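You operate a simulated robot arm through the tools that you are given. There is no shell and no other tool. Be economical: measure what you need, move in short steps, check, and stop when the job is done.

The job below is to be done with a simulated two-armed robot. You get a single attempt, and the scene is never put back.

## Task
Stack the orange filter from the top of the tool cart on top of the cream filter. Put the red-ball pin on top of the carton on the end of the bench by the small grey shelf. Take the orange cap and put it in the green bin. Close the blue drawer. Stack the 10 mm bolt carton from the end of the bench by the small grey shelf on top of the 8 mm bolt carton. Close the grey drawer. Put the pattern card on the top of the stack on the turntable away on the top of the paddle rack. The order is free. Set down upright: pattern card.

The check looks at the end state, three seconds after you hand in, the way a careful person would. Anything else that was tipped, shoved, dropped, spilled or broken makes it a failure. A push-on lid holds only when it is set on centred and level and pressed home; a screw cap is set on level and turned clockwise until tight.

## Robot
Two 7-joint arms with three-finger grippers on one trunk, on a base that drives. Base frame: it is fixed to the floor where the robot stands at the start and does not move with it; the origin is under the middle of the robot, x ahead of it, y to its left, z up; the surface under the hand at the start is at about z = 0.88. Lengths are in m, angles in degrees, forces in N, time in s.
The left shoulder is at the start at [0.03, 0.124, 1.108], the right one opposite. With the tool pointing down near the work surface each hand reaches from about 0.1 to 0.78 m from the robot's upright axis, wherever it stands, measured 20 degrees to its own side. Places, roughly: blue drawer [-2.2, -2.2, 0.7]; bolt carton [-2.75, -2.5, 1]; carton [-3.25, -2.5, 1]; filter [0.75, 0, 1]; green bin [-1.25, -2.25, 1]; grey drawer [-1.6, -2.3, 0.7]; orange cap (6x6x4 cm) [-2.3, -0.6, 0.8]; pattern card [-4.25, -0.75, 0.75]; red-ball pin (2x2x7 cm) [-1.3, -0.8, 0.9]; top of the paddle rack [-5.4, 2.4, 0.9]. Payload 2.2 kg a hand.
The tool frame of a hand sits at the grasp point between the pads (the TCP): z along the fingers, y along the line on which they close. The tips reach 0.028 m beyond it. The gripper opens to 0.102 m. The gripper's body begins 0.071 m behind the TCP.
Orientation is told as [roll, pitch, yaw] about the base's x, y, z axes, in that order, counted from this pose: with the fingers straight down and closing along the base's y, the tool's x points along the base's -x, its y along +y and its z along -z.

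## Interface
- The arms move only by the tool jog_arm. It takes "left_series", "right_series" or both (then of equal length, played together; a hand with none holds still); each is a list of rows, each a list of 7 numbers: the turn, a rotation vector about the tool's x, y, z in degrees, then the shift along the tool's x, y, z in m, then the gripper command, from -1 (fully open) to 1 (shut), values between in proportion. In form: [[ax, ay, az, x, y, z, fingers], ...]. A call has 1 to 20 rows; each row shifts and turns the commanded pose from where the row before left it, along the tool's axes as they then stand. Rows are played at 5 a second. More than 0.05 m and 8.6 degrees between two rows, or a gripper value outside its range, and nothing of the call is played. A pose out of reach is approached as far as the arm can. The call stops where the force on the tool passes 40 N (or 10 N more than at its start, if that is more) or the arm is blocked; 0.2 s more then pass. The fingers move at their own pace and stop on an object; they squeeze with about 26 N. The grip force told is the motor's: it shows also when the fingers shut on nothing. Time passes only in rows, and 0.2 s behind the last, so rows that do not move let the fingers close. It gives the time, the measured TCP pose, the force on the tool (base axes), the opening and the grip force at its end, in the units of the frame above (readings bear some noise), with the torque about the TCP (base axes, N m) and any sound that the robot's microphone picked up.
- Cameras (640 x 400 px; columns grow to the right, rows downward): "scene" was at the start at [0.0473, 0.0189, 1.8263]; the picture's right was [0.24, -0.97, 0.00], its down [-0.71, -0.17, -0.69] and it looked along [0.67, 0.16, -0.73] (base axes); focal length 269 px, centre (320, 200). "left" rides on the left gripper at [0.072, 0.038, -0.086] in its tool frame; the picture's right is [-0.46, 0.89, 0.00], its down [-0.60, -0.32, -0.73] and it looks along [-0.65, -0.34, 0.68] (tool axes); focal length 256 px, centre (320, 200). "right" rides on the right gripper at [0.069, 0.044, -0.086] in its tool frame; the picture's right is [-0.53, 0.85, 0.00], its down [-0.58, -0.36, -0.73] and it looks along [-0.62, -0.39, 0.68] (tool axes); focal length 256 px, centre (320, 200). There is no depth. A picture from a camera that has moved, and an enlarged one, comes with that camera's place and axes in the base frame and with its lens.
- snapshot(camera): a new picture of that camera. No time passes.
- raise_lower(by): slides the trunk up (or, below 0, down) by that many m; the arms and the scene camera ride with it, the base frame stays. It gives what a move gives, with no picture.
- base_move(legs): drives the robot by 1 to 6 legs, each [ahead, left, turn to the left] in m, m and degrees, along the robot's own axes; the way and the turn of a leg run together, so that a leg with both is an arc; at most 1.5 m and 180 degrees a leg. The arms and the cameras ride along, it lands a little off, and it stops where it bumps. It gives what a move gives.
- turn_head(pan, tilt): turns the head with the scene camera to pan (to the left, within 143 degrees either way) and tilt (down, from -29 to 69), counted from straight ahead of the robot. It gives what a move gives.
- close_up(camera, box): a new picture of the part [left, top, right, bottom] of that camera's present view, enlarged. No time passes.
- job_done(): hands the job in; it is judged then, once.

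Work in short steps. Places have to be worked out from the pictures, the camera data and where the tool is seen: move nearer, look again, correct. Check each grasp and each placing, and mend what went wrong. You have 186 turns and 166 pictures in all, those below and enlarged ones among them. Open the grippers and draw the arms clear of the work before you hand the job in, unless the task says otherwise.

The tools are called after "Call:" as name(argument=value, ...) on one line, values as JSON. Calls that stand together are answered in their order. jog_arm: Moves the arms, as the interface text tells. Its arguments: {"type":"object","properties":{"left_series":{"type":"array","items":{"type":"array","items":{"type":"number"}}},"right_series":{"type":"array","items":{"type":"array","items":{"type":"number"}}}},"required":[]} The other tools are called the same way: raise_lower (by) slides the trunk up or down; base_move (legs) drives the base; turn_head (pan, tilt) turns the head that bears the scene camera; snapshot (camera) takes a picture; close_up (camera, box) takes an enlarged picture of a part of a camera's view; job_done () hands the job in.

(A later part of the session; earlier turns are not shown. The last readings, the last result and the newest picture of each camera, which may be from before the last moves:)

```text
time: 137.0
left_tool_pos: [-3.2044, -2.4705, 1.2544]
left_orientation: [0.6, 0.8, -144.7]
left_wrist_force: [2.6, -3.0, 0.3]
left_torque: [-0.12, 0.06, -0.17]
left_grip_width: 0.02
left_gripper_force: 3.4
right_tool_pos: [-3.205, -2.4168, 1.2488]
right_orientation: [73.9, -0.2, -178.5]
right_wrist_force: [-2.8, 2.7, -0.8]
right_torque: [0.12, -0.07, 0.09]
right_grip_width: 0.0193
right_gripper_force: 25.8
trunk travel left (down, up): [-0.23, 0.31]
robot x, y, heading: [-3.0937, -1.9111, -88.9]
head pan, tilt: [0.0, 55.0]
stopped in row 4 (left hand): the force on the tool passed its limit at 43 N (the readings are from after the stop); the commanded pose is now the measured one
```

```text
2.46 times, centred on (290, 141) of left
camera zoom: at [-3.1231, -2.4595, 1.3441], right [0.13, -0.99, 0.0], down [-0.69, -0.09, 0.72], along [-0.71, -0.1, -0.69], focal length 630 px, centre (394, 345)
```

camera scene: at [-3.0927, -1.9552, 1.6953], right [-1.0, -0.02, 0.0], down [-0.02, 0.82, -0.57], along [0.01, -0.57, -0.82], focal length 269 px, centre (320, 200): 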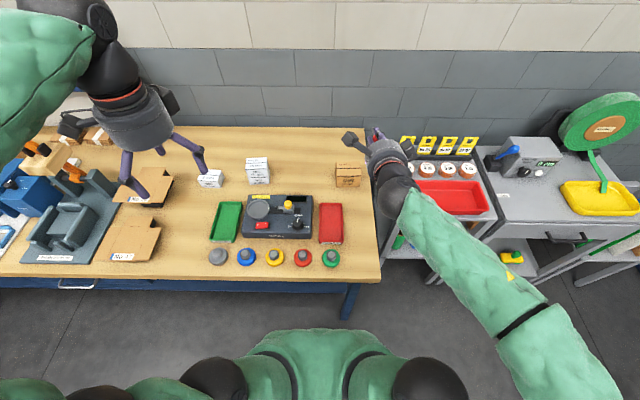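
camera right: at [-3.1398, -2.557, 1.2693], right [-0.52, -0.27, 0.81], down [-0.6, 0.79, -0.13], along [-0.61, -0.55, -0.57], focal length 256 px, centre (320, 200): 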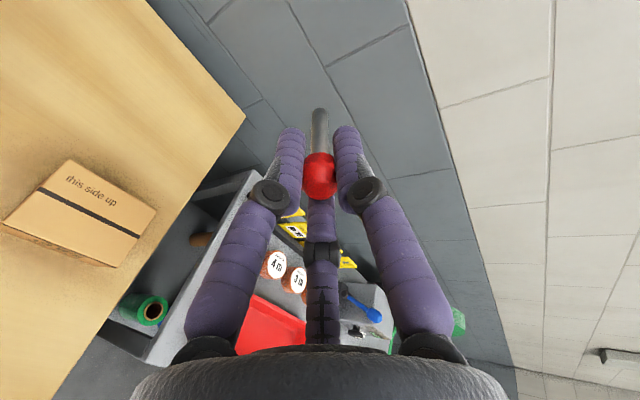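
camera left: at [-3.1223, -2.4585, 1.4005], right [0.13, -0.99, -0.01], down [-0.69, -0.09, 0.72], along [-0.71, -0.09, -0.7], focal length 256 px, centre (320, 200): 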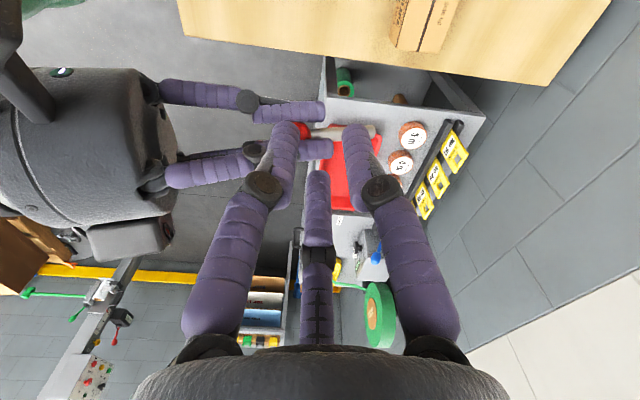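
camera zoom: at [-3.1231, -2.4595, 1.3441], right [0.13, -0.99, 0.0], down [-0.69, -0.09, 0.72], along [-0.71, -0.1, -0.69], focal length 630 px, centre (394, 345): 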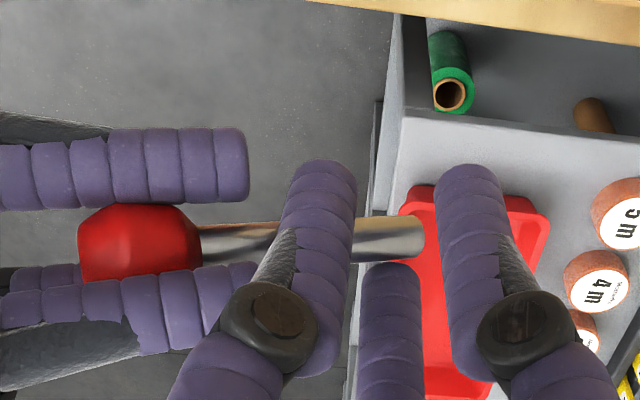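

Close fully here.

Call:
jog_arm(left_series=[[0, 0, 0, 0, 0, 0, 0.8], [0, 0, 0, 0, 0, 0, 1], [0, 0, 0, 0, 0, 0, 1], [0, 0, 0, 0, 0, 0, 1]])

Call:
close_up(camera="left", box=[160, 60, 420, 222])

```text
time: 138.0
left_tool_pos: [-3.2042, -2.4704, 1.2564]
left_orientation: [0.6, 0.8, -144.8]
left_wrist_force: [7.5, -5.5, 4.1]
left_torque: [-0.15, 0.01, -0.51]
left_grip_width: 0.018
left_gripper_force: 26.5
right_tool_pos: [-3.2054, -2.4169, 1.2481]
right_orientation: [73.8, -0.3, -178.7]
right_wrist_force: [-6.7, 5.1, -3.7]
right_torque: [0.29, -0.09, 0.16]
right_grip_width: 0.0184
right_gripper_force: 26.0
trunk travel left (down, up): [-0.23, 0.31]
robot x, y, heading: [-3.0915, -1.9119, -88.6]
head pan, tilt: [0.0, 55.0]
```

```text
2.46 times, centred on (290, 141) of left
camera zoom: at [-3.1231, -2.4593, 1.3443], right [0.13, -0.99, 0.0], down [-0.69, -0.09, 0.72], along [-0.71, -0.1, -0.69], focal length 630 px, centre (394, 345)
```

zoom: 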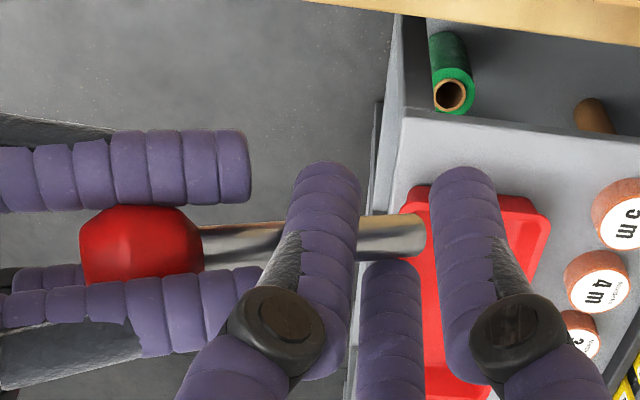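

The far finger is past the pin's end, so this hold is one-sided. While the left steadies the pin, I let the right hand slide back 12 mm on the ball to expose more shaft.

Call:
jog_arm(right_series=[[0, 0, 0, 0, 0, 0, 0.53], [0, 0, 0, 0, 0, -0.006, 0.53], [0, 0, 0, 0, 0, -0.006, 0.53], [0, 0, 0, 0, 0, 0, 1], [0, 0, 0, 0, 0, 0, 1], [0, 0, 0, 0, 0, 0, 1]])

Call:
close_up(camera="left", box=[160, 60, 420, 222])

```text
time: 139.4
left_tool_pos: [-3.2033, -2.4701, 1.2566]
left_orientation: [0.6, 0.7, -144.8]
left_wrist_force: [22.0, 4.7, 16.1]
left_torque: [0.84, -0.34, -0.64]
left_grip_width: 0.0146
left_gripper_force: 26.5
right_tool_pos: [-3.2068, -2.4053, 1.2516]
right_orientation: [73.8, -0.3, -178.9]
right_wrist_force: [-23.2, -4.6, -15.2]
right_torque: [0.18, 0.22, -0.88]
right_grip_width: 0.0238
right_gripper_force: 26.2
trunk travel left (down, up): [-0.23, 0.31]
robot x, y, heading: [-3.0955, -1.9161, -88.7]
head pan, tilt: [0.0, 55.0]
```

```text
2.46 times, centred on (290, 141) of left
camera zoom: at [-3.1226, -2.4592, 1.345], right [0.13, -0.99, 0.0], down [-0.69, -0.09, 0.72], along [-0.71, -0.1, -0.69], focal length 630 px, centre (394, 345)
```

zoom: 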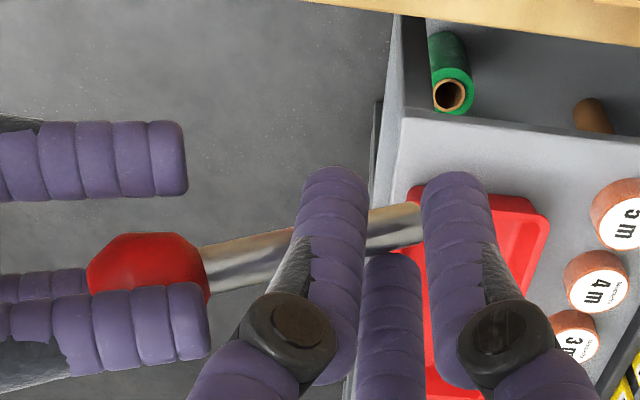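

Right fingertips have moved clear. Now the left opens slightly, slides 12 mm toward the ball, and closes again.

Call:
jog_arm(left_series=[[0, 0, 0, 0, 0, 0, 0.45], [0, 0, 0, 0, 0, 0, 0.45], [0, 0, 0, 0.0035, -0.0049, 0, 0.45], [0, 0, 0, 0.0035, -0.0049, 0, 0.45], [0, 0, 0, 0, 0, 0, 0.45]])

Call:
close_up(camera="left", box=[160, 60, 420, 222])

```text
time: 140.6
left_tool_pos: [-3.2038, -2.4601, 1.2557]
left_orientation: [0.8, 0.6, -144.7]
left_wrist_force: [7.6, -35.6, -2.2]
left_torque: [0.01, 0.49, -0.62]
left_grip_width: 0.0226
left_gripper_force: 0.1
right_tool_pos: [-3.2057, -2.4055, 1.2529]
right_orientation: [73.8, -0.2, -178.5]
right_wrist_force: [-8.3, 36.1, 2.1]
right_torque: [-0.25, -0.53, 0.26]
right_grip_width: 0.0202
right_gripper_force: 26.1
trunk travel left (down, up): [-0.23, 0.31]
robot x, y, heading: [-3.0919, -1.9144, -89.1]
head pan, tilt: [0.0, 55.0]
```

```text
2.46 times, centred on (290, 141) of left
camera zoom: at [-3.1228, -2.4483, 1.3437], right [0.13, -0.99, 0.01], down [-0.69, -0.09, 0.72], along [-0.71, -0.1, -0.69], focal length 630 px, centre (394, 345)
```

zoom: 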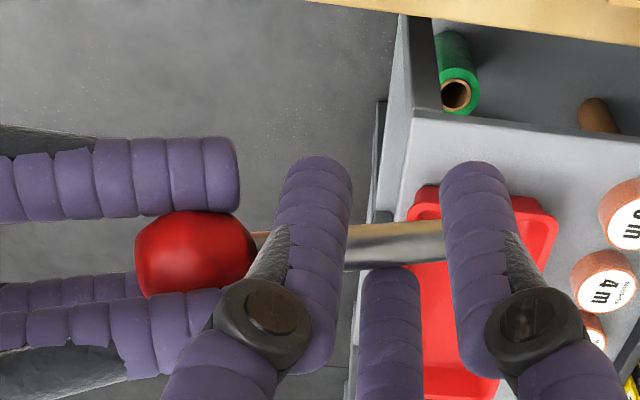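

Now the pin's end reaches the far finger. I close the left hand.

Call:
jog_arm(left_series=[[0, 0, 0, 0, 0, 0, 0.7], [0, 0, 0, 0, 0, 0, 1], [0, 0, 0, 0, 0, 0, 1], [0, 0, 0, 0, 0, 0, 1]])

Call:
close_up(camera="left", box=[160, 60, 420, 222])

```text
time: 141.6
left_tool_pos: [-3.2033, -2.4578, 1.2557]
left_orientation: [0.7, 1.0, -144.9]
left_wrist_force: [21.6, -15.2, 1.8]
left_torque: [-0.24, -0.02, -0.91]
left_grip_width: 0.0179
left_gripper_force: 26.4
right_tool_pos: [-3.2072, -2.4058, 1.2526]
right_orientation: [73.9, -0.3, -178.7]
right_wrist_force: [-21.2, 14.9, -1.7]
right_torque: [0.27, -0.1, -0.17]
right_grip_width: 0.0197
right_gripper_force: 25.6
trunk travel left (down, up): [-0.23, 0.31]
robot x, y, heading: [-3.0964, -1.9117, -89.2]
head pan, tilt: [0.0, 55.0]
```

```text
2.46 times, centred on (290, 141) of left
camera zoom: at [-3.1229, -2.447, 1.3441], right [0.13, -0.99, 0.0], down [-0.69, -0.09, 0.72], along [-0.71, -0.1, -0.7], focal length 630 px, centre (394, 345)
```

zoom: 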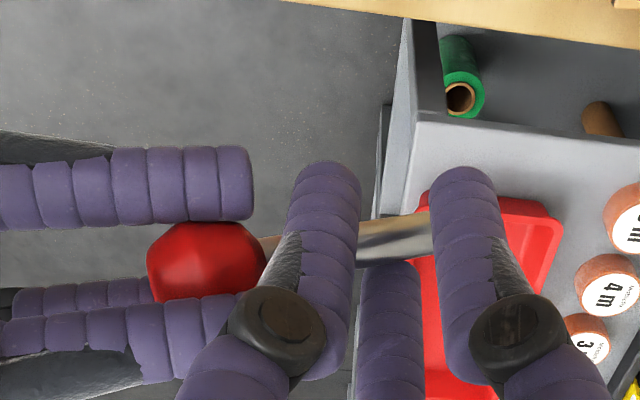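

The pin's tip is now caught behind the far finger, a three-point hold. I loosen the right hand slightly and check whether the left holds it.

Call:
jog_arm(right_series=[[0, 0, 0, 0, 0, 0, 0.5], [0, 0, 0, 0, 0, 0, 0.45], [0, 0, 0, 0, 0, 0, 0.45]])

Call:
close_up(camera="left", box=[160, 60, 420, 222])

```text
time: 142.4
left_tool_pos: [-3.2048, -2.4578, 1.2544]
left_orientation: [0.6, 0.9, -144.9]
left_wrist_force: [19.5, -6.1, 2.6]
left_torque: [0.27, -0.01, -0.54]
left_grip_width: 0.0143
left_gripper_force: 25.9
right_tool_pos: [-3.2071, -2.4051, 1.251]
right_orientation: [73.9, -0.4, -178.6]
right_wrist_force: [-19.2, 6.2, -2.6]
right_torque: [-0.15, -0.06, -0.47]
right_grip_width: 0.0333
right_gripper_force: 2.6
trunk travel left (down, up): [-0.23, 0.31]
robot x, y, heading: [-3.0912, -1.9173, -88.8]
head pan, tilt: [0.0, 55.0]
```

```text
2.46 times, centred on (290, 141) of left
camera zoom: at [-3.1238, -2.447, 1.3433], right [0.13, -0.99, 0.0], down [-0.69, -0.09, 0.72], along [-0.71, -0.09, -0.7], focal length 630 px, centre (394, 345)
```

zoom: 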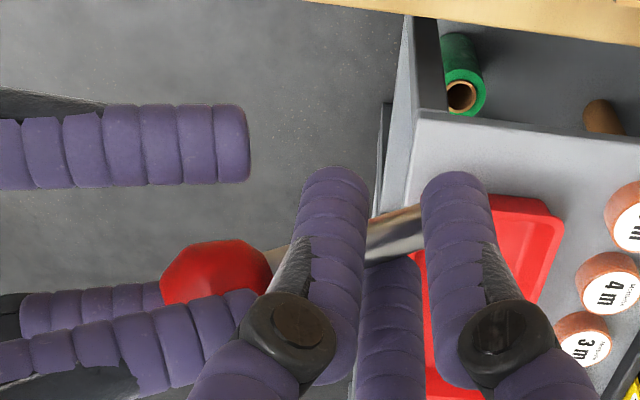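

The left has closed further (14 mm, three-point). I open the right more and watch.

Call:
jog_arm(right_series=[[0, 0, 0, 0, 0, 0, 0.2], [0, 0, 0, 0, 0, 0, 0.0], [0, 0, 0, 0, 0, 0, 0.0]])

Call:
close_up(camera="left", box=[160, 60, 420, 222])

```text
time: 143.2
left_tool_pos: [-3.2049, -2.4577, 1.2537]
left_orientation: [0.5, 0.8, -144.9]
left_wrist_force: [-0.6, -2.1, 0.0]
left_torque: [-0.01, -0.02, -0.03]
left_grip_width: 0.0145
left_gripper_force: 25.8
right_tool_pos: [-3.2052, -2.4045, 1.2519]
right_orientation: [73.9, -0.2, -178.5]
right_wrist_force: [0.4, 2.4, 0.1]
right_torque: [-0.05, -0.01, -0.02]
right_grip_width: 0.054
right_gripper_force: 0.1
trunk travel left (down, up): [-0.23, 0.31]
robot x, y, heading: [-3.0949, -1.9175, -88.7]
head pan, tilt: [0.0, 55.0]
```

```text
2.46 times, centred on (290, 141) of left
camera zoom: at [-3.1242, -2.4469, 1.3432], right [0.13, -0.99, 0.0], down [-0.69, -0.09, 0.72], along [-0.71, -0.09, -0.69], focal length 630 px, centre (394, 345)
```

zoom: 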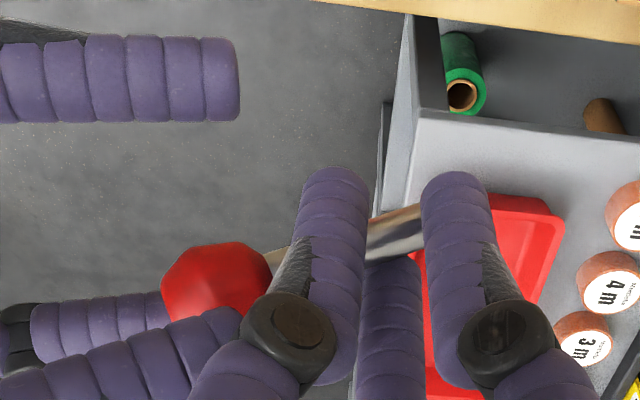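

The left hand holds the pin alone. I back the right hand away along its own axis, then raise the left a bit.

Call:
jog_arm(right_series=[[0, 0, 0, 0, 0, -0.02, 0.0], [0, 0, 0, 0, 0, -0.02, 0.0], [0, 0, 0, 0, 0, -0.025, 0.0], [0, 0, 0, 0, 0, -0.025, 0.0], [0, 0, 0, 0, 0, 0, 0.0]])

Call:
close_up(camera="left", box=[160, 40, 480, 240])

Call:
close_up(camera="scene", box=[300, 80, 460, 180])

```text
time: 144.4
left_tool_pos: [-3.2052, -2.4575, 1.254]
left_orientation: [0.6, 0.8, -144.8]
left_wrist_force: [-0.5, 0.0, -0.6]
left_torque: [-0.01, 0.01, 0.02]
left_grip_width: 0.0143
left_gripper_force: 26.2
right_tool_pos: [-3.2081, -2.3187, 1.2771]
right_orientation: [73.9, -0.2, -178.5]
right_wrist_force: [-0.4, -0.4, -0.2]
right_torque: [0.01, -0.03, 0.01]
right_grip_width: 0.0509
right_gripper_force: 0.1
trunk travel left (down, up): [-0.23, 0.31]
robot x, y, heading: [-3.0934, -1.9129, -88.8]
head pan, tilt: [0.0, 55.0]
```

```text
2.00 times, centred on (320, 140) of left
camera zoom: at [-3.1234, -2.4472, 1.3435], right [0.13, -0.99, 0.0], down [-0.69, -0.09, 0.72], along [-0.71, -0.09, -0.69], focal length 512 px, centre (320, 320)
```

zoom: 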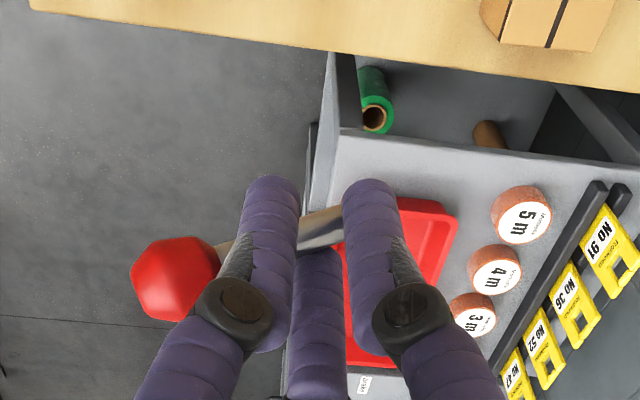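

```text
4.00 times, centred on (380, 130) of scene
camera zoom: at [-3.0926, -1.9553, 1.6952], right [-1.0, -0.02, 0.0], down [-0.02, 0.82, -0.57], along [0.01, -0.57, -0.82], focal length 1076 px, centre (80, 480)
```

zoom: 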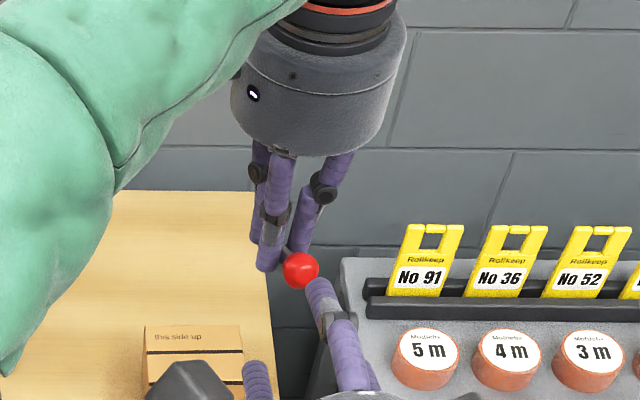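

Pin is held by the left, its axis sloping ~17° down toward the tip, ball at about (-3.212, -2.422, 1.248). I withdraw the right hand further, side-step 12 cm right for reach, and rotate the left hand to level the pin.

Call:
jog_arm(right_series=[[0, 0, 0, -0.03, 0, -0.03, -1], [0, 0, 0, -0.03, 0, -0.02, -1], [8.5, 0, 0, -0.03, 0, 0, -1], [8.5, 0, 0, -0.03, 0, 0, -1], [8.5, 0, 0, 0, 0, 0, -1], [8.5, 0, 0, 0, 0, 0, -1], [8.5, 0, 0, 0, 0, 0, -1], [8.5, 0, 0, 0, 0, 0, -1], [8.5, 0, 0, 0, 0, 0, -1], [8.5, 0, 0, 0, 0, 0, -1], [5.5, 0, 0, 0, 0, 0, -1]])

Call:
base_move(legs=[[0, -0.12, 0]])

Call:
jog_arm(left_series=[[-8.1, -2.5, 0, 0, 0, 0, 1], [-8.1, -2.4, 0, 0, 0, 0, 1], [0, 0, 0, 0, 0, 0, 1]])

Call:
snapshot(camera="scene")

Call:
close_up(camera="left", box=[160, 40, 480, 240])

```text
time: 146.8
left_tool_pos: [-3.2029, -2.458, 1.255]
left_orientation: [0.5, 0.9, -144.8]
left_wrist_force: [0.2, -0.8, -0.1]
left_torque: [0.02, 0.0, 0.02]
left_grip_width: 0.0141
left_gripper_force: 26.3
right_tool_pos: [-3.3297, -2.2747, 1.2916]
right_orientation: [0.2, -0.3, -178.6]
right_wrist_force: [0.8, 0.6, 0.3]
right_torque: [0.02, -0.01, 0.01]
right_grip_width: 0.1024
right_gripper_force: 0.1
trunk travel left (down, up): [-0.23, 0.31]
robot x, y, heading: [-3.0928, -1.9078, -88.5]
head pan, tilt: [0.0, 55.0]
```

```text
time: 148.0
left_tool_pos: [-3.3239, -2.4606, 1.255]
left_orientation: [0.6, 1.0, -144.7]
left_wrist_force: [-0.4, 0.0, 0.9]
left_torque: [-0.01, -0.05, -0.02]
left_grip_width: 0.014
left_gripper_force: 26.0
right_tool_pos: [-3.4474, -2.2762, 1.2918]
right_orientation: [0.4, -0.1, -178.5]
right_wrist_force: [-0.4, -0.5, -0.6]
right_torque: [-0.02, -0.03, 0.01]
right_grip_width: 0.102
right_gripper_force: 0.0
trunk travel left (down, up): [-0.23, 0.31]
robot x, y, heading: [-3.2109, -1.9174, -88.7]
head pan, tilt: [0.0, 55.0]
```

```text
time: 148.8
left_tool_pos: [-3.3226, -2.4601, 1.2536]
left_orientation: [16.9, -4.0, -145.4]
left_wrist_force: [-0.7, 0.4, -0.6]
left_torque: [0.0, 0.01, 0.0]
left_grip_width: 0.0142
left_gripper_force: 25.3
right_tool_pos: [-3.4463, -2.2771, 1.2912]
right_orientation: [0.4, -0.3, -178.6]
right_wrist_force: [0.3, -0.6, 0.9]
right_torque: [0.01, 0.0, 0.05]
right_grip_width: 0.1017
right_gripper_force: 0.0
trunk travel left (down, up): [-0.23, 0.31]
robot x, y, heading: [-3.2102, -1.9153, -89.0]
head pan, tilt: [0.0, 55.0]
```

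```text
65 pictures are left
camera scene: at [-3.2113, -1.9578, 1.6952], right [-1.0, -0.02, 0.0], down [-0.02, 0.82, -0.57], along [0.01, -0.57, -0.82], focal length 269 px, centre (320, 200)
```

scene: 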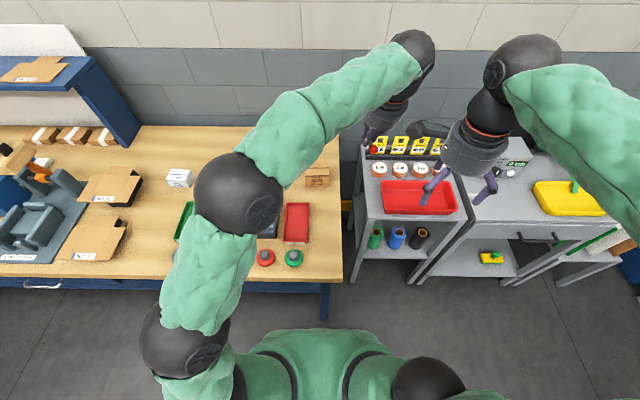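

```text
2.00 times, centred on (320, 140) of left
camera zoom: at [-3.2494, -2.4252, 1.3438], right [0.11, -0.95, 0.29], down [-0.75, 0.11, 0.65], along [-0.65, -0.29, -0.7], focal length 512 px, centre (320, 320)
```

zoom: 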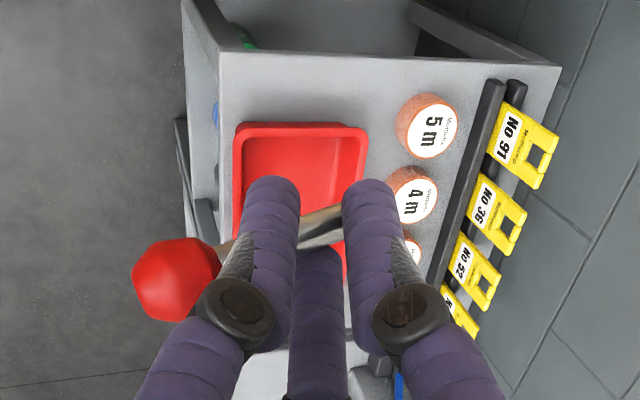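

The pin looks nearly level across the view. I carry it above the clips carton (to about (-3.188, -2.643, 1.083)).

Call:
jog_arm(left_series=[[0, 0, 0, 0.0037, 0.0284, 0.0376, 1], [0, 0, 0, 0.0037, 0.0284, 0.0376, 1], [0, 0, 0, 0.0037, 0.0284, 0.0376, 1], [0, 0, 0, 0.0037, 0.0284, 0.0376, 1], [0, 0, 0, 0.0037, 0.0284, 0.0376, 1], [0, 0, 0, 0.0037, 0.0284, 0.0376, 1], [0, 0, 0, 0, 0, 0, 1]])

Call:
close_up(camera="scene", box=[240, 110, 400, 210])

Call:
snapshot(camera="left")

```text
time: 150.4
left_tool_pos: [-3.1854, -2.6414, 1.0883]
left_orientation: [16.9, -4.0, -145.5]
left_wrist_force: [-0.4, -0.1, 0.7]
left_torque: [-0.04, 0.0, 0.03]
left_grip_width: 0.0138
left_gripper_force: 25.9
right_tool_pos: [-3.4473, -2.2761, 1.2913]
right_orientation: [0.5, -0.2, -178.5]
right_wrist_force: [-0.2, 0.2, -0.3]
right_torque: [-0.02, -0.02, 0.0]
right_grip_width: 0.1019
right_gripper_force: 0.0
trunk travel left (down, up): [-0.23, 0.31]
robot x, y, heading: [-3.2118, -1.918, -88.9]
head pan, tilt: [0.0, 55.0]
```

```text
4.00 times, centred on (320, 160) of scene
camera zoom: at [-3.212, -1.9562, 1.6953], right [-1.0, -0.02, 0.0], down [-0.02, 0.82, -0.57], along [0.01, -0.57, -0.82], focal length 1076 px, centre (320, 360)
```

zoom: 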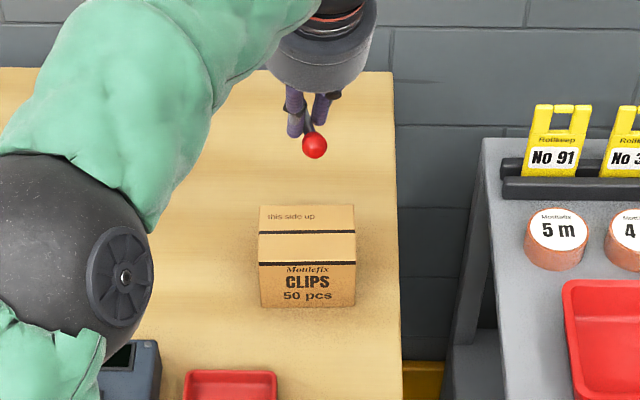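

```text
62 pictures are left
camera left: at [-3.1124, -2.607, 1.1772], right [0.11, -0.95, 0.29], down [-0.75, 0.11, 0.65], along [-0.65, -0.29, -0.7], focal length 256 px, centre (320, 200)
```

left: 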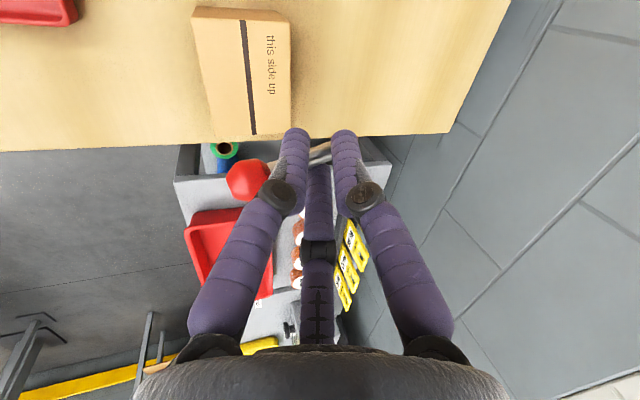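

Triangulated: carton top centre ≈ (-3.185, -2.623, 0.945); ball ≈ (-3.196, -2.611, 1.068), pin still ~9° tip-down. I level it 7° more and go down to about 2 cm above.

Call:
jog_arm(left_series=[[-6.7, -2.0, 0, 0, 0, 0, 1], [0, 0, 0, 0.011, -0.0215, 0.0388, 1], [0, 0, 0, 0.011, -0.0215, 0.0388, 1], [0, 0, 0, 0, 0, 0, 1]])

Call:
close_up(camera="scene", box=[280, 130, 360, 180])

Call:
close_up(camera="left", box=[160, 0, 480, 200])

```text
time: 151.4
left_tool_pos: [-3.1777, -2.6285, 0.9976]
left_orientation: [23.6, -5.9, -146.3]
left_wrist_force: [-0.3, 1.3, -0.1]
left_torque: [0.01, 0.03, 0.02]
left_grip_width: 0.0141
left_gripper_force: 26.1
right_tool_pos: [-3.4483, -2.2763, 1.2922]
right_orientation: [0.4, -0.2, -178.5]
right_wrist_force: [-0.3, -0.3, -0.1]
right_torque: [-0.01, 0.02, 0.06]
right_grip_width: 0.102
right_gripper_force: 0.0
trunk travel left (down, up): [-0.23, 0.31]
robot x, y, heading: [-3.215, -1.9137, -88.8]
head pan, tilt: [0.0, 55.0]
```

```text
8.00 times, centred on (320, 155) of scene
camera zoom: at [-3.2117, -1.9577, 1.6952], right [-1.0, -0.02, 0.0], down [-0.02, 0.82, -0.57], along [0.01, -0.57, -0.82], focal length 2152 px, centre (320, 560)
```

zoom: 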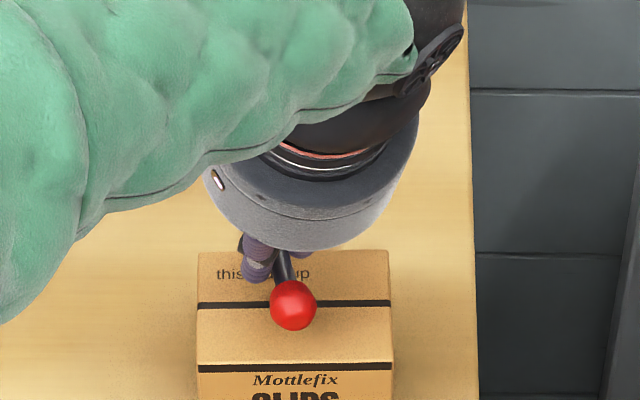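

```text
2.00 times, centred on (320, 100) of left
camera zoom: at [-3.1091, -2.5834, 1.0839], right [0.1, -0.91, 0.4], down [-0.78, 0.18, 0.6], along [-0.62, -0.37, -0.69], focal length 512 px, centre (320, 400)
```

zoom: 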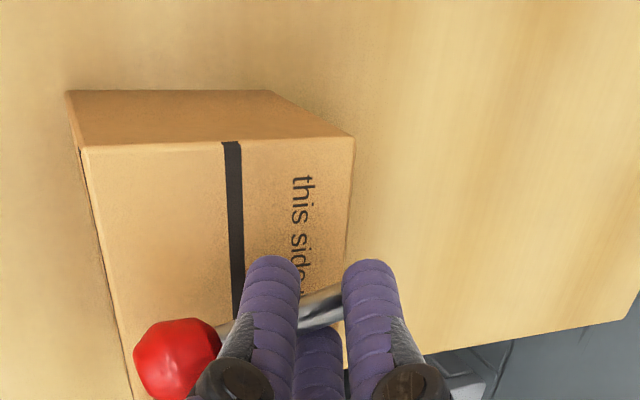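

The carton top is only 7 cm deep in y but 9 cm in x. I turn the pin 51° about the vertical so it lies more along x, recentre, and come to ~5 mm above.

Call:
jog_arm(left_series=[[-1.01, 3.31, -7.77, 0, 0, 0, 1], [-1.01, 3.31, -7.77, 0, 0, 0, 1], [-1.01, 3.31, -7.77, 0, 0, 0, 1], [-1.01, 3.31, -7.77, 0, 0, 0, 1], [-1.01, 3.31, -7.77, 0, 0, 0, 1], [-1.01, 3.31, -7.77, 0, 0, 0, 1], [0, 0, 0, 0.0065, -0.0105, 0.0055, 1], [0, 0, 0, 0, 0, 0, 1]])

Call:
close_up(camera="scene", box=[280, 130, 360, 180])

Call:
close_up(camera="left", box=[160, 0, 480, 200])

```text
time: 153.2
left_tool_pos: [-3.185, -2.6229, 0.9867]
left_orientation: [24.1, -6.6, -95.2]
left_wrist_force: [0.2, -0.6, 0.5]
left_torque: [0.0, 0.0, 0.05]
left_grip_width: 0.014
left_gripper_force: 26.4
right_tool_pos: [-3.4467, -2.2762, 1.2918]
right_orientation: [0.4, -0.3, -178.5]
right_wrist_force: [0.3, -1.1, 0.0]
right_torque: [-0.01, -0.01, -0.03]
right_grip_width: 0.1022
right_gripper_force: 0.0
trunk travel left (down, up): [-0.23, 0.31]
robot x, y, heading: [-3.2104, -1.9167, -89.1]
head pan, tilt: [0.0, 55.0]
```

```text
8.00 times, centred on (320, 155) of scene
camera zoom: at [-3.2116, -1.9579, 1.6952], right [-1.0, -0.02, 0.0], down [-0.02, 0.82, -0.57], along [0.01, -0.57, -0.82], focal length 2152 px, centre (320, 560)
```

zoom: 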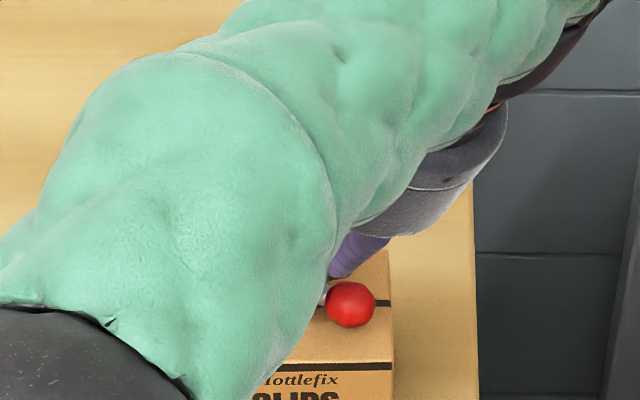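

```text
2.00 times, centred on (320, 100) of left
camera zoom: at [-3.1774, -2.5399, 1.0732], right [0.77, -0.49, 0.41], down [-0.63, -0.48, 0.6], along [-0.1, -0.72, -0.68], focal length 512 px, centre (320, 400)
```

zoom: 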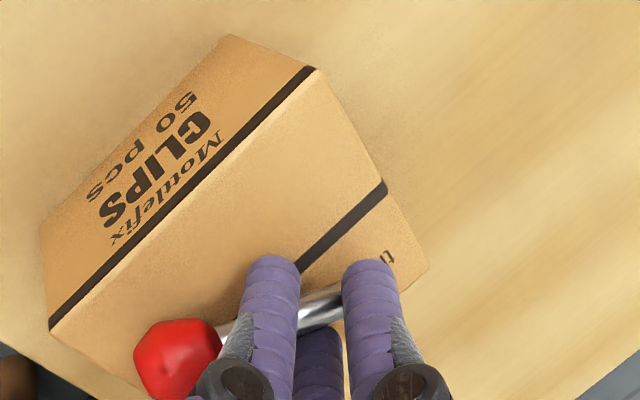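

Ball is ~2 cm inside the west edge, tip inside the east one. I creep down until light contact.

Call:
jog_arm(left_series=[[0, 0, 0, 0.0004, -0.0012, 0.0027, 1], [0, 0, 0, 0.0002, -0.0008, 0.0018, 1], [0, 0, 0, 0, 0, 0, 1]])

```text
time: 154.0
left_tool_pos: [-3.1845, -2.6225, 0.9836]
left_orientation: [24.1, -6.7, -95.2]
left_wrist_force: [-0.3, -1.1, 4.3]
left_torque: [0.04, 0.08, 0.04]
left_grip_width: 0.0139
left_gripper_force: 26.3
right_tool_pos: [-3.4468, -2.2772, 1.2915]
right_orientation: [0.4, -0.2, -178.6]
right_wrist_force: [0.0, 0.0, -0.7]
right_torque: [-0.01, 0.03, 0.01]
right_grip_width: 0.1021
right_gripper_force: 0.1
trunk travel left (down, up): [-0.23, 0.31]
robot x, y, heading: [-3.2158, -1.9193, -88.7]
head pan, tilt: [0.0, 55.0]
```

Light contact under the ball. I open slowly and withdraw along the finger axis.

Call:
jog_arm(left_series=[[0, 0, 0, 0, 0, 0, 0.68], [0, 0, 0, 0, 0, 0, 0.62], [0, 0, 0, 0, 0, 0, 0.55], [0, 0, 0, 0, 0, 0, 0.45], [0, 0, 0, 0, 0, 0, 0.35], [0, 0, 0, 0, 0, 0, 0.3], [0, 0, 0, 0, 0, 0, 0.3]])

Call:
close_up(camera="left", box=[160, 0, 480, 200])

```text
time: 155.6
left_tool_pos: [-3.1852, -2.622, 0.9817]
left_orientation: [24.0, -6.6, -95.2]
left_wrist_force: [1.1, 0.6, 3.7]
left_torque: [0.03, 0.01, 0.04]
left_grip_width: 0.0368
left_gripper_force: 0.1
right_tool_pos: [-3.4458, -2.2764, 1.2912]
right_orientation: [0.3, -0.3, -178.6]
right_wrist_force: [0.0, -0.4, -0.6]
right_torque: [0.02, 0.02, -0.01]
right_grip_width: 0.102
right_gripper_force: 0.0
trunk travel left (down, up): [-0.23, 0.31]
robot x, y, heading: [-3.2124, -1.9165, -88.9]
head pan, tilt: [0.0, 55.0]
```

```text
2.00 times, centred on (320, 100) of left
camera zoom: at [-3.1773, -2.5394, 1.0685], right [0.77, -0.49, 0.41], down [-0.64, -0.48, 0.6], along [-0.1, -0.72, -0.68], focal length 512 px, centre (320, 400)
```

zoom: 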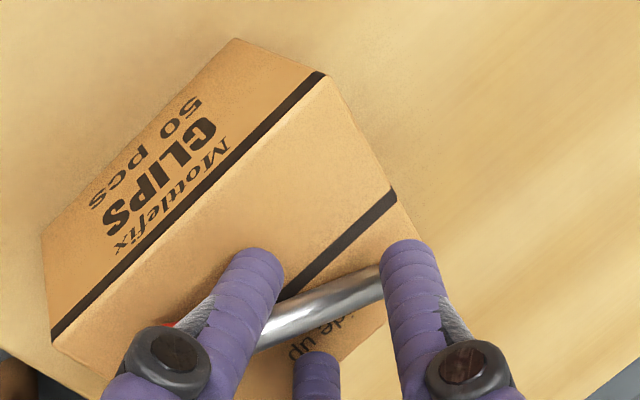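

The pin lies on the carton. I withdraw along the finger axis.

Call:
jog_arm(left_series=[[0, 0, 0, 0, 0, -0.01, 0.3], [0, 0, 0, 0, 0, -0.015, 0.3], [0, 0, 0, 0, 0, -0.03, 0.0], [0, 0, 0, 0, 0, -0.045, -0.5], [0, 0, 0, 0, 0, -0.045, -1], [0, 0, 0, 0, 0, -0.045, -1], [0, 0, 0, 0, 0, -0.045, -1]])

Call:
close_up(camera="scene", box=[240, 110, 400, 210])

```text
time: 157.2
left_tool_pos: [-3.2624, -2.5784, 1.1712]
left_orientation: [24.3, -6.6, -95.2]
left_wrist_force: [-0.6, 1.2, 0.0]
left_torque: [-0.02, -0.02, -0.01]
left_grip_width: 0.1021
left_gripper_force: 0.1
left hand out of reach, approached as far as the arm can: row 6, 7
right_tool_pos: [-3.4474, -2.2752, 1.2915]
right_orientation: [0.5, -0.2, -178.4]
right_wrist_force: [0.5, -0.5, 0.1]
right_torque: [0.01, 0.03, 0.01]
right_grip_width: 0.102
right_gripper_force: 0.0
trunk travel left (down, up): [-0.23, 0.31]
robot x, y, heading: [-3.213, -1.911, -88.8]
head pan, tilt: [0.0, 55.0]
```

```text
4.00 times, centred on (320, 160) of scene
camera zoom: at [-3.2116, -1.956, 1.6953], right [-1.0, -0.02, 0.0], down [-0.02, 0.82, -0.57], along [0.01, -0.57, -0.82], focal length 1076 px, centre (320, 360)
```

zoom: 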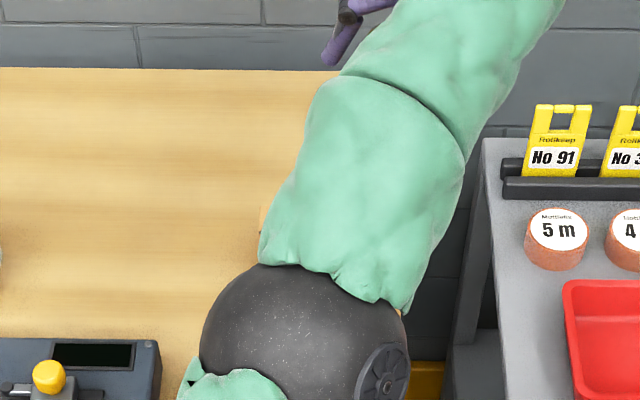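

I bring the left hand back and upright, then look at the pin.

Call:
jog_arm(left_series=[[0, 0, 0, 0.03, 0.02, -0.02, -1], [0, 0, 0, 0.04, 0.02, -0.01, -1], [0, 0, 0, 0.04, 0.02, 0, -1], [8.1, 2.45, 0, 0.04, 0.02, 0, -1], [8.1, 2.45, 0, 0.04, 0.02, 0, -1], [6.7, 2, 0, 0.04, 0.02, 0, -1], [0, 0, 0, 0.04, 0.03, 0, -1], [0, 0, 0, 0.03, 0.03, 0, -1]])

Call:
close_up(camera="scene", box=[220, 110, 380, 210])

```text
time: 159.0
left_tool_pos: [-3.0786, -2.2867, 1.2187]
left_orientation: [1.1, 0.1, -93.7]
left_wrist_force: [0.3, -0.8, -0.1]
left_torque: [-0.04, 0.0, -0.02]
left_grip_width: 0.102
left_gripper_force: 0.0
right_tool_pos: [-3.4459, -2.2753, 1.2916]
right_orientation: [0.4, -0.3, -178.4]
right_wrist_force: [-0.1, 0.3, 0.2]
right_torque: [-0.02, 0.03, 0.03]
right_grip_width: 0.1023
right_gripper_force: 0.2
trunk travel left (down, up): [-0.23, 0.31]
robot x, y, heading: [-3.2097, -1.9149, -88.8]
head pan, tilt: [0.0, 55.0]
```

```text
4.00 times, centred on (300, 160) of scene
camera zoom: at [-3.2104, -1.9564, 1.6952], right [-1.0, -0.02, 0.0], down [-0.02, 0.82, -0.57], along [0.01, -0.57, -0.82], focal length 1076 px, centre (400, 360)
```

zoom: 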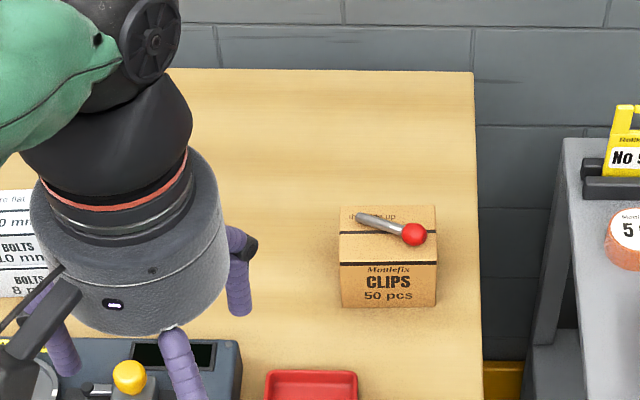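

The pin rests safely on the clips carton. I straighten the right hand, raise the trunk, back away and turn left to face +x to look for the orange cap.

Call:
jog_arm(right_series=[[0, 0, -8.2, 0.02, 0.0, 0, -1], [0, 0, -8.2, 0.02, 0, 0, -1], [0, 0, -8.2, 0.02, 0, 0, -1], [0, 0, -8.2, 0, 0, 0, -1], [0, 0, -8.2, 0, 0, 0, -1], [0, 0, -8.2, 0, 0, 0, -1], [0, 0, -8.2, 0, 0, 0, -1], [0, 0, -8.2, 0, 0, 0, -1], [0, 0, -8.2, 0, 0, 0, -1], [0, 0, -8.2, 0, 0, 0, -1], [0, 0, -8, 0, 0, 0, -1]])

Call:
raise_lower(by=0.12)

Call:
base_move(legs=[[-0.5, 0, 0], [0, 0, 115]])

Call:
turn_head(pan=15, tilt=30)

Call:
snapshot(camera="scene")

```text
time: 161.4
left_tool_pos: [-3.0802, -2.2885, 1.2196]
left_orientation: [1.1, 0.1, -93.7]
left_wrist_force: [-0.7, -0.6, -0.1]
left_torque: [-0.01, 0.09, -0.01]
left_grip_width: 0.1023
left_gripper_force: 0.1
right_tool_pos: [-3.3883, -2.2667, 1.2917]
right_orientation: [-0.3, -0.3, -88.3]
right_wrist_force: [-0.2, -0.1, 0.2]
right_torque: [0.01, 0.01, 0.03]
right_grip_width: 0.1019
right_gripper_force: 0.0
trunk travel left (down, up): [-0.23, 0.31]
robot x, y, heading: [-3.2138, -1.9162, -88.9]
head pan, tilt: [0.0, 55.0]
```

```text
time: 162.9
left_tool_pos: [-3.0795, -2.288, 1.3388]
left_orientation: [1.0, 0.1, -93.7]
left_wrist_force: [0.1, 0.4, -0.4]
left_torque: [0.01, 0.02, 0.02]
left_grip_width: 0.1022
left_gripper_force: 0.1
right_tool_pos: [-3.388, -2.2663, 1.4115]
right_orientation: [-0.3, -0.3, -88.5]
right_wrist_force: [-0.3, -0.1, 0.5]
right_torque: [0.02, 0.0, 0.02]
right_grip_width: 0.1019
right_gripper_force: 0.0
trunk travel left (down, up): [-0.35, 0.19]
robot x, y, heading: [-3.2119, -1.9183, -88.9]
head pan, tilt: [0.0, 55.0]
```

```text
time: 170.6
left_tool_pos: [-2.9347, -1.1452, 1.3393]
left_orientation: [1.1, 0.1, 20.4]
left_wrist_force: [1.0, 0.2, 0.1]
left_torque: [0.03, 0.01, -0.01]
left_grip_width: 0.102
left_gripper_force: 0.1
right_tool_pos: [-2.8282, -1.4362, 1.4106]
right_orientation: [-0.3, -0.4, 25.7]
right_wrist_force: [-0.4, 0.0, -0.6]
right_torque: [-0.01, -0.01, -0.02]
right_grip_width: 0.1022
right_gripper_force: 0.1
trunk travel left (down, up): [-0.35, 0.19]
robot x, y, heading: [-3.2207, -1.4186, 25.3]
head pan, tilt: [0.0, 55.0]
```

```text
time: 171.5
left_tool_pos: [-2.9329, -1.1447, 1.3394]
left_orientation: [1.1, 0.1, 20.5]
left_wrist_force: [-0.3, 0.2, -0.2]
left_torque: [0.0, 0.0, 0.0]
left_grip_width: 0.102
left_gripper_force: 0.0
right_tool_pos: [-2.8279, -1.4354, 1.4121]
right_orientation: [-0.3, -0.4, 25.7]
right_wrist_force: [0.5, -0.5, -0.1]
right_torque: [0.02, -0.01, -0.01]
right_grip_width: 0.102
right_gripper_force: 0.0
trunk travel left (down, up): [-0.35, 0.19]
robot x, y, heading: [-3.2222, -1.4206, 25.5]
head pan, tilt: [15.0, 30.0]
```

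```text
54 pictures are left
camera scene: at [-3.179, -1.3728, 1.8512], right [0.65, -0.76, 0.0], down [-0.38, -0.32, -0.87], along [0.66, 0.56, -0.5], focal length 269 px, centre (320, 200)
```

scene: 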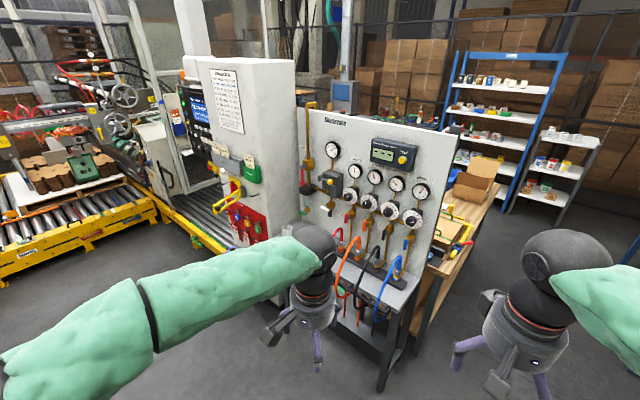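

There is a gauge panel with a small table and hoses. I enlarge it.

Call:
close_up(camera="scene", box=[310, 210, 470, 310])

```text
4.00 times, centred on (390, 260) of scene
camera zoom: at [-3.179, -1.3728, 1.8512], right [0.65, -0.76, 0.0], down [-0.38, -0.32, -0.87], along [0.66, 0.56, -0.5], focal length 1076 px, centre (40, -40)
```

zoom: 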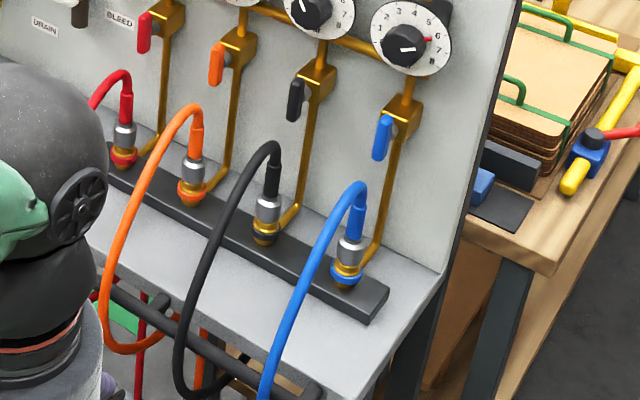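

I face +x, side-step to stand before the gauge panel, and look again.

Call:
base_move(legs=[[0, 0, -25.5], [0.2, 0.75, 0]])

Call:
turn_head(pan=0, tilt=45)

Call:
snapshot(camera="scene")

```text
time: 177.0
left_tool_pos: [-2.6407, -0.5432, 1.3388]
left_orientation: [1.0, 0.1, -5.1]
left_wrist_force: [-0.1, -0.2, -0.4]
left_torque: [-0.03, -0.02, -0.01]
left_grip_width: 0.102
left_gripper_force: 0.1
right_tool_pos: [-2.6687, -0.8519, 1.4111]
right_orientation: [-0.3, -0.4, 0.1]
right_wrist_force: [-0.2, 0.8, -0.3]
right_torque: [0.0, -0.01, 0.0]
right_grip_width: 0.102
right_gripper_force: 0.2
trunk travel left (down, up): [-0.35, 0.19]
robot x, y, heading: [-3.0171, -0.6679, -0.2]
head pan, tilt: [15.0, 30.0]
```

```text
time: 177.8
left_tool_pos: [-2.6397, -0.5433, 1.3379]
left_orientation: [1.1, 0.0, -5.0]
left_wrist_force: [0.4, -0.5, -0.2]
left_torque: [0.02, 0.0, 0.0]
left_grip_width: 0.102
left_gripper_force: 0.1
right_tool_pos: [-2.6692, -0.8521, 1.4118]
right_orientation: [-0.1, -0.3, 0.1]
right_wrist_force: [-0.4, 0.6, 0.4]
right_torque: [-0.02, 0.01, 0.0]
right_grip_width: 0.1018
right_gripper_force: 0.0
trunk travel left (down, up): [-0.35, 0.19]
robot x, y, heading: [-3.0176, -0.6664, -0.5]
head pan, tilt: [0.0, 45.0]
```

```text
52 pictures are left
camera scene: at [-2.9657, -0.667, 1.8287], right [0.0, -1.0, 0.0], down [-0.71, 0.0, -0.71], along [0.71, 0.0, -0.71], focal length 269 px, centre (320, 200)
```

scene: 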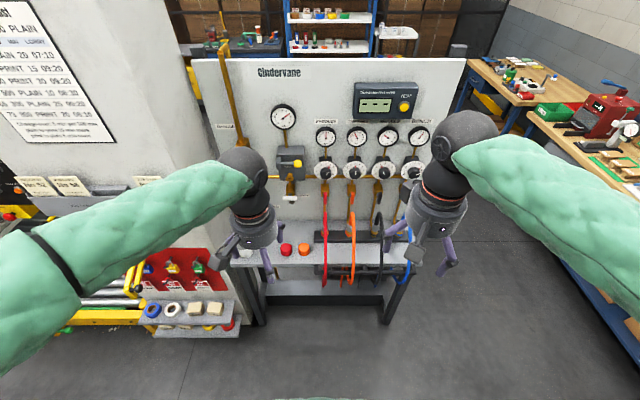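

The red and orange caps lie on the panel's shelf. I enlarge them.

Call:
close_up(camera="scene", box=[260, 215, 340, 265])

Call:
snapshot(camera="left")

```text
8.00 times, centred on (300, 240) of scene
camera zoom: at [-2.9657, -0.667, 1.8287], right [0.0, -1.0, 0.0], down [-0.71, 0.0, -0.71], along [0.71, 0.0, -0.71], focal length 2152 px, centre (480, -120)
```

zoom: 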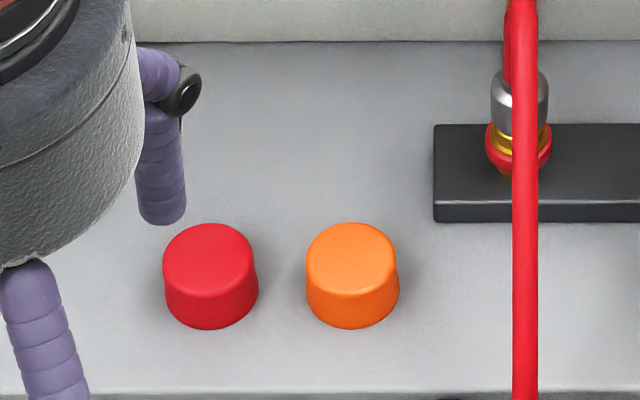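

```text
50 pictures are left
camera left: at [-2.7078, -0.5009, 1.4269], right [0.54, 0.84, 0.02], down [0.57, -0.38, 0.72], along [0.61, -0.38, -0.69], focal length 256 px, centre (320, 200)
```

left: 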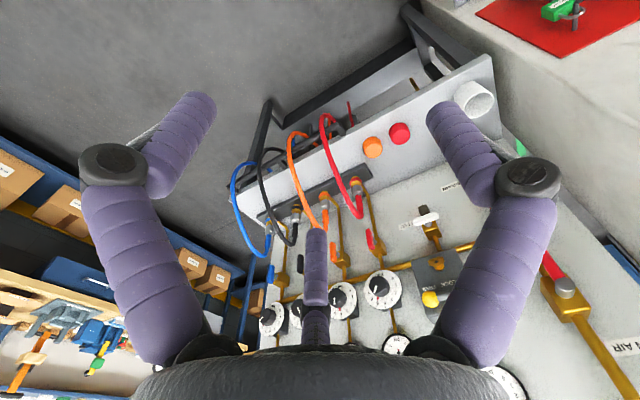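

The orange cap's top is about (-2.257, -0.593, 0.817), the red one 8 cm to its left. I drive 12 cm nearer and bring the left hand above it, turned 60° so a gap faces the red cap.

Call:
base_move(legs=[[0.12, 0, 0]])

Call:
jog_arm(left_series=[[0, 0, -8.2, -0.03, 0, 0.03, -1], [0, 0, -8.2, -0.02, 0, 0.035, -1], [0, 0, -8.2, -0.02, 0, 0.035, -1], [0, 0, -8.2, 0, 0, 0.04, -1], [0, 0, -8.2, 0, 0, 0.045, -1], [0, 0, -8.2, 0, 0, 0.045, -1], [0, 0, -8.2, 0, 0, 0.03, -1], [0, 0, -2.6, 0, 0, 0.02, -1]])

```text
time: 179.0
left_tool_pos: [-2.5201, -0.544, 1.3376]
left_orientation: [1.1, 0.1, -5.1]
left_wrist_force: [0.8, 0.5, 0.0]
left_torque: [0.0, -0.01, 0.0]
left_grip_width: 0.1023
left_gripper_force: 0.2
right_tool_pos: [-2.5491, -0.8521, 1.4112]
right_orientation: [-0.2, -0.5, 0.1]
right_wrist_force: [0.2, 0.5, -0.7]
right_torque: [-0.02, 0.01, -0.03]
right_grip_width: 0.1023
right_gripper_force: 0.1
trunk travel left (down, up): [-0.35, 0.19]
robot x, y, heading: [-2.8982, -0.6682, -0.4]
head pan, tilt: [0.0, 45.0]
```

```text
time: 180.8
left_tool_pos: [-2.4514, -0.5371, 1.0577]
left_orientation: [0.7, -0.9, 55.0]
left_wrist_force: [0.0, -0.1, 0.1]
left_torque: [-0.01, 0.02, 0.04]
left_grip_width: 0.1017
left_gripper_force: 0.1
right_tool_pos: [-2.5492, -0.8526, 1.4099]
right_orientation: [-0.2, -0.3, 0.2]
right_wrist_force: [0.8, 0.6, -0.6]
right_torque: [-0.03, 0.02, 0.04]
right_grip_width: 0.1016
right_gripper_force: 0.0
trunk travel left (down, up): [-0.35, 0.19]
robot x, y, heading: [-2.8975, -0.668, 0.1]
head pan, tilt: [0.0, 45.0]
```

Now over to the cap at z ≈ 0.97, with fingers part open, and a look.

Call:
jog_arm(left_series=[[0, 0, 0, -0.0131, -0.0382, 0.0175, -0.7], [0, 0, 0, -0.0131, -0.0382, 0.0175, -0.7], [0, 0, 0, -0.0131, -0.0382, 0.0175, -0.7], [0, 0, 0, -0.0131, -0.0382, 0.0175, -0.7], [0, 0, 0, -0.0131, -0.0382, 0.0175, -0.7], [0, 0, 0, 0, 0, 0, -0.7]])

Call:
snapshot(camera="left")

Call:
close_up(camera="scene", box=[230, 190, 390, 290])

```text
time: 182.2
left_tool_pos: [-2.2572, -0.5904, 0.9715]
left_orientation: [0.6, -0.9, 54.9]
left_wrist_force: [0.5, 0.3, 1.0]
left_torque: [-0.03, 0.02, -0.03]
left_grip_width: 0.0867
left_gripper_force: 0.0
right_tool_pos: [-2.5503, -0.8509, 1.4115]
right_orientation: [-0.2, -0.4, 0.1]
right_wrist_force: [-0.4, -0.5, 0.2]
right_torque: [0.02, -0.03, -0.04]
right_grip_width: 0.102
right_gripper_force: 0.0
trunk travel left (down, up): [-0.35, 0.19]
robot x, y, heading: [-2.8969, -0.6642, -0.2]
head pan, tilt: [0.0, 45.0]
```

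```text
49 pictures are left
camera left: at [-2.329, -0.6293, 1.0578], right [-0.46, 0.89, 0.02], down [0.61, 0.3, 0.74], along [0.65, 0.35, -0.68], focal length 256 px, centre (320, 200)
```

left: 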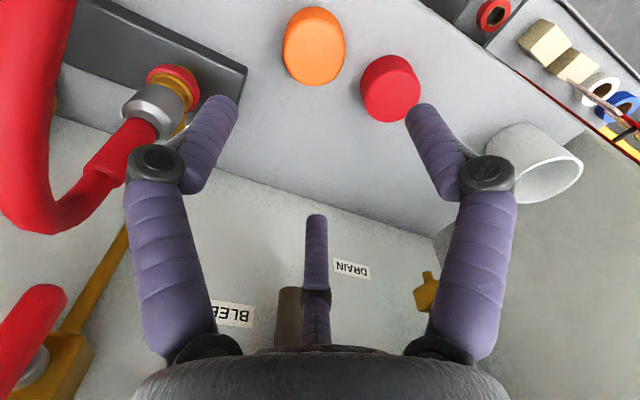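

```text
4.00 times, centred on (310, 240) of scene
camera zoom: at [-2.8476, -0.667, 1.8287], right [0.0, -1.0, 0.0], down [-0.71, 0.0, -0.71], along [0.71, 0.0, -0.71], focal length 1076 px, centre (360, 40)
```

zoom: 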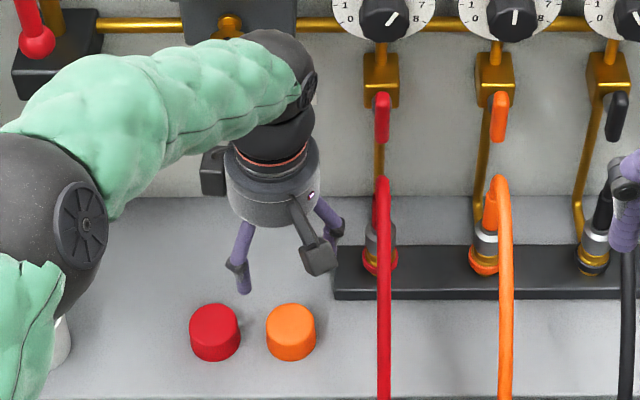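

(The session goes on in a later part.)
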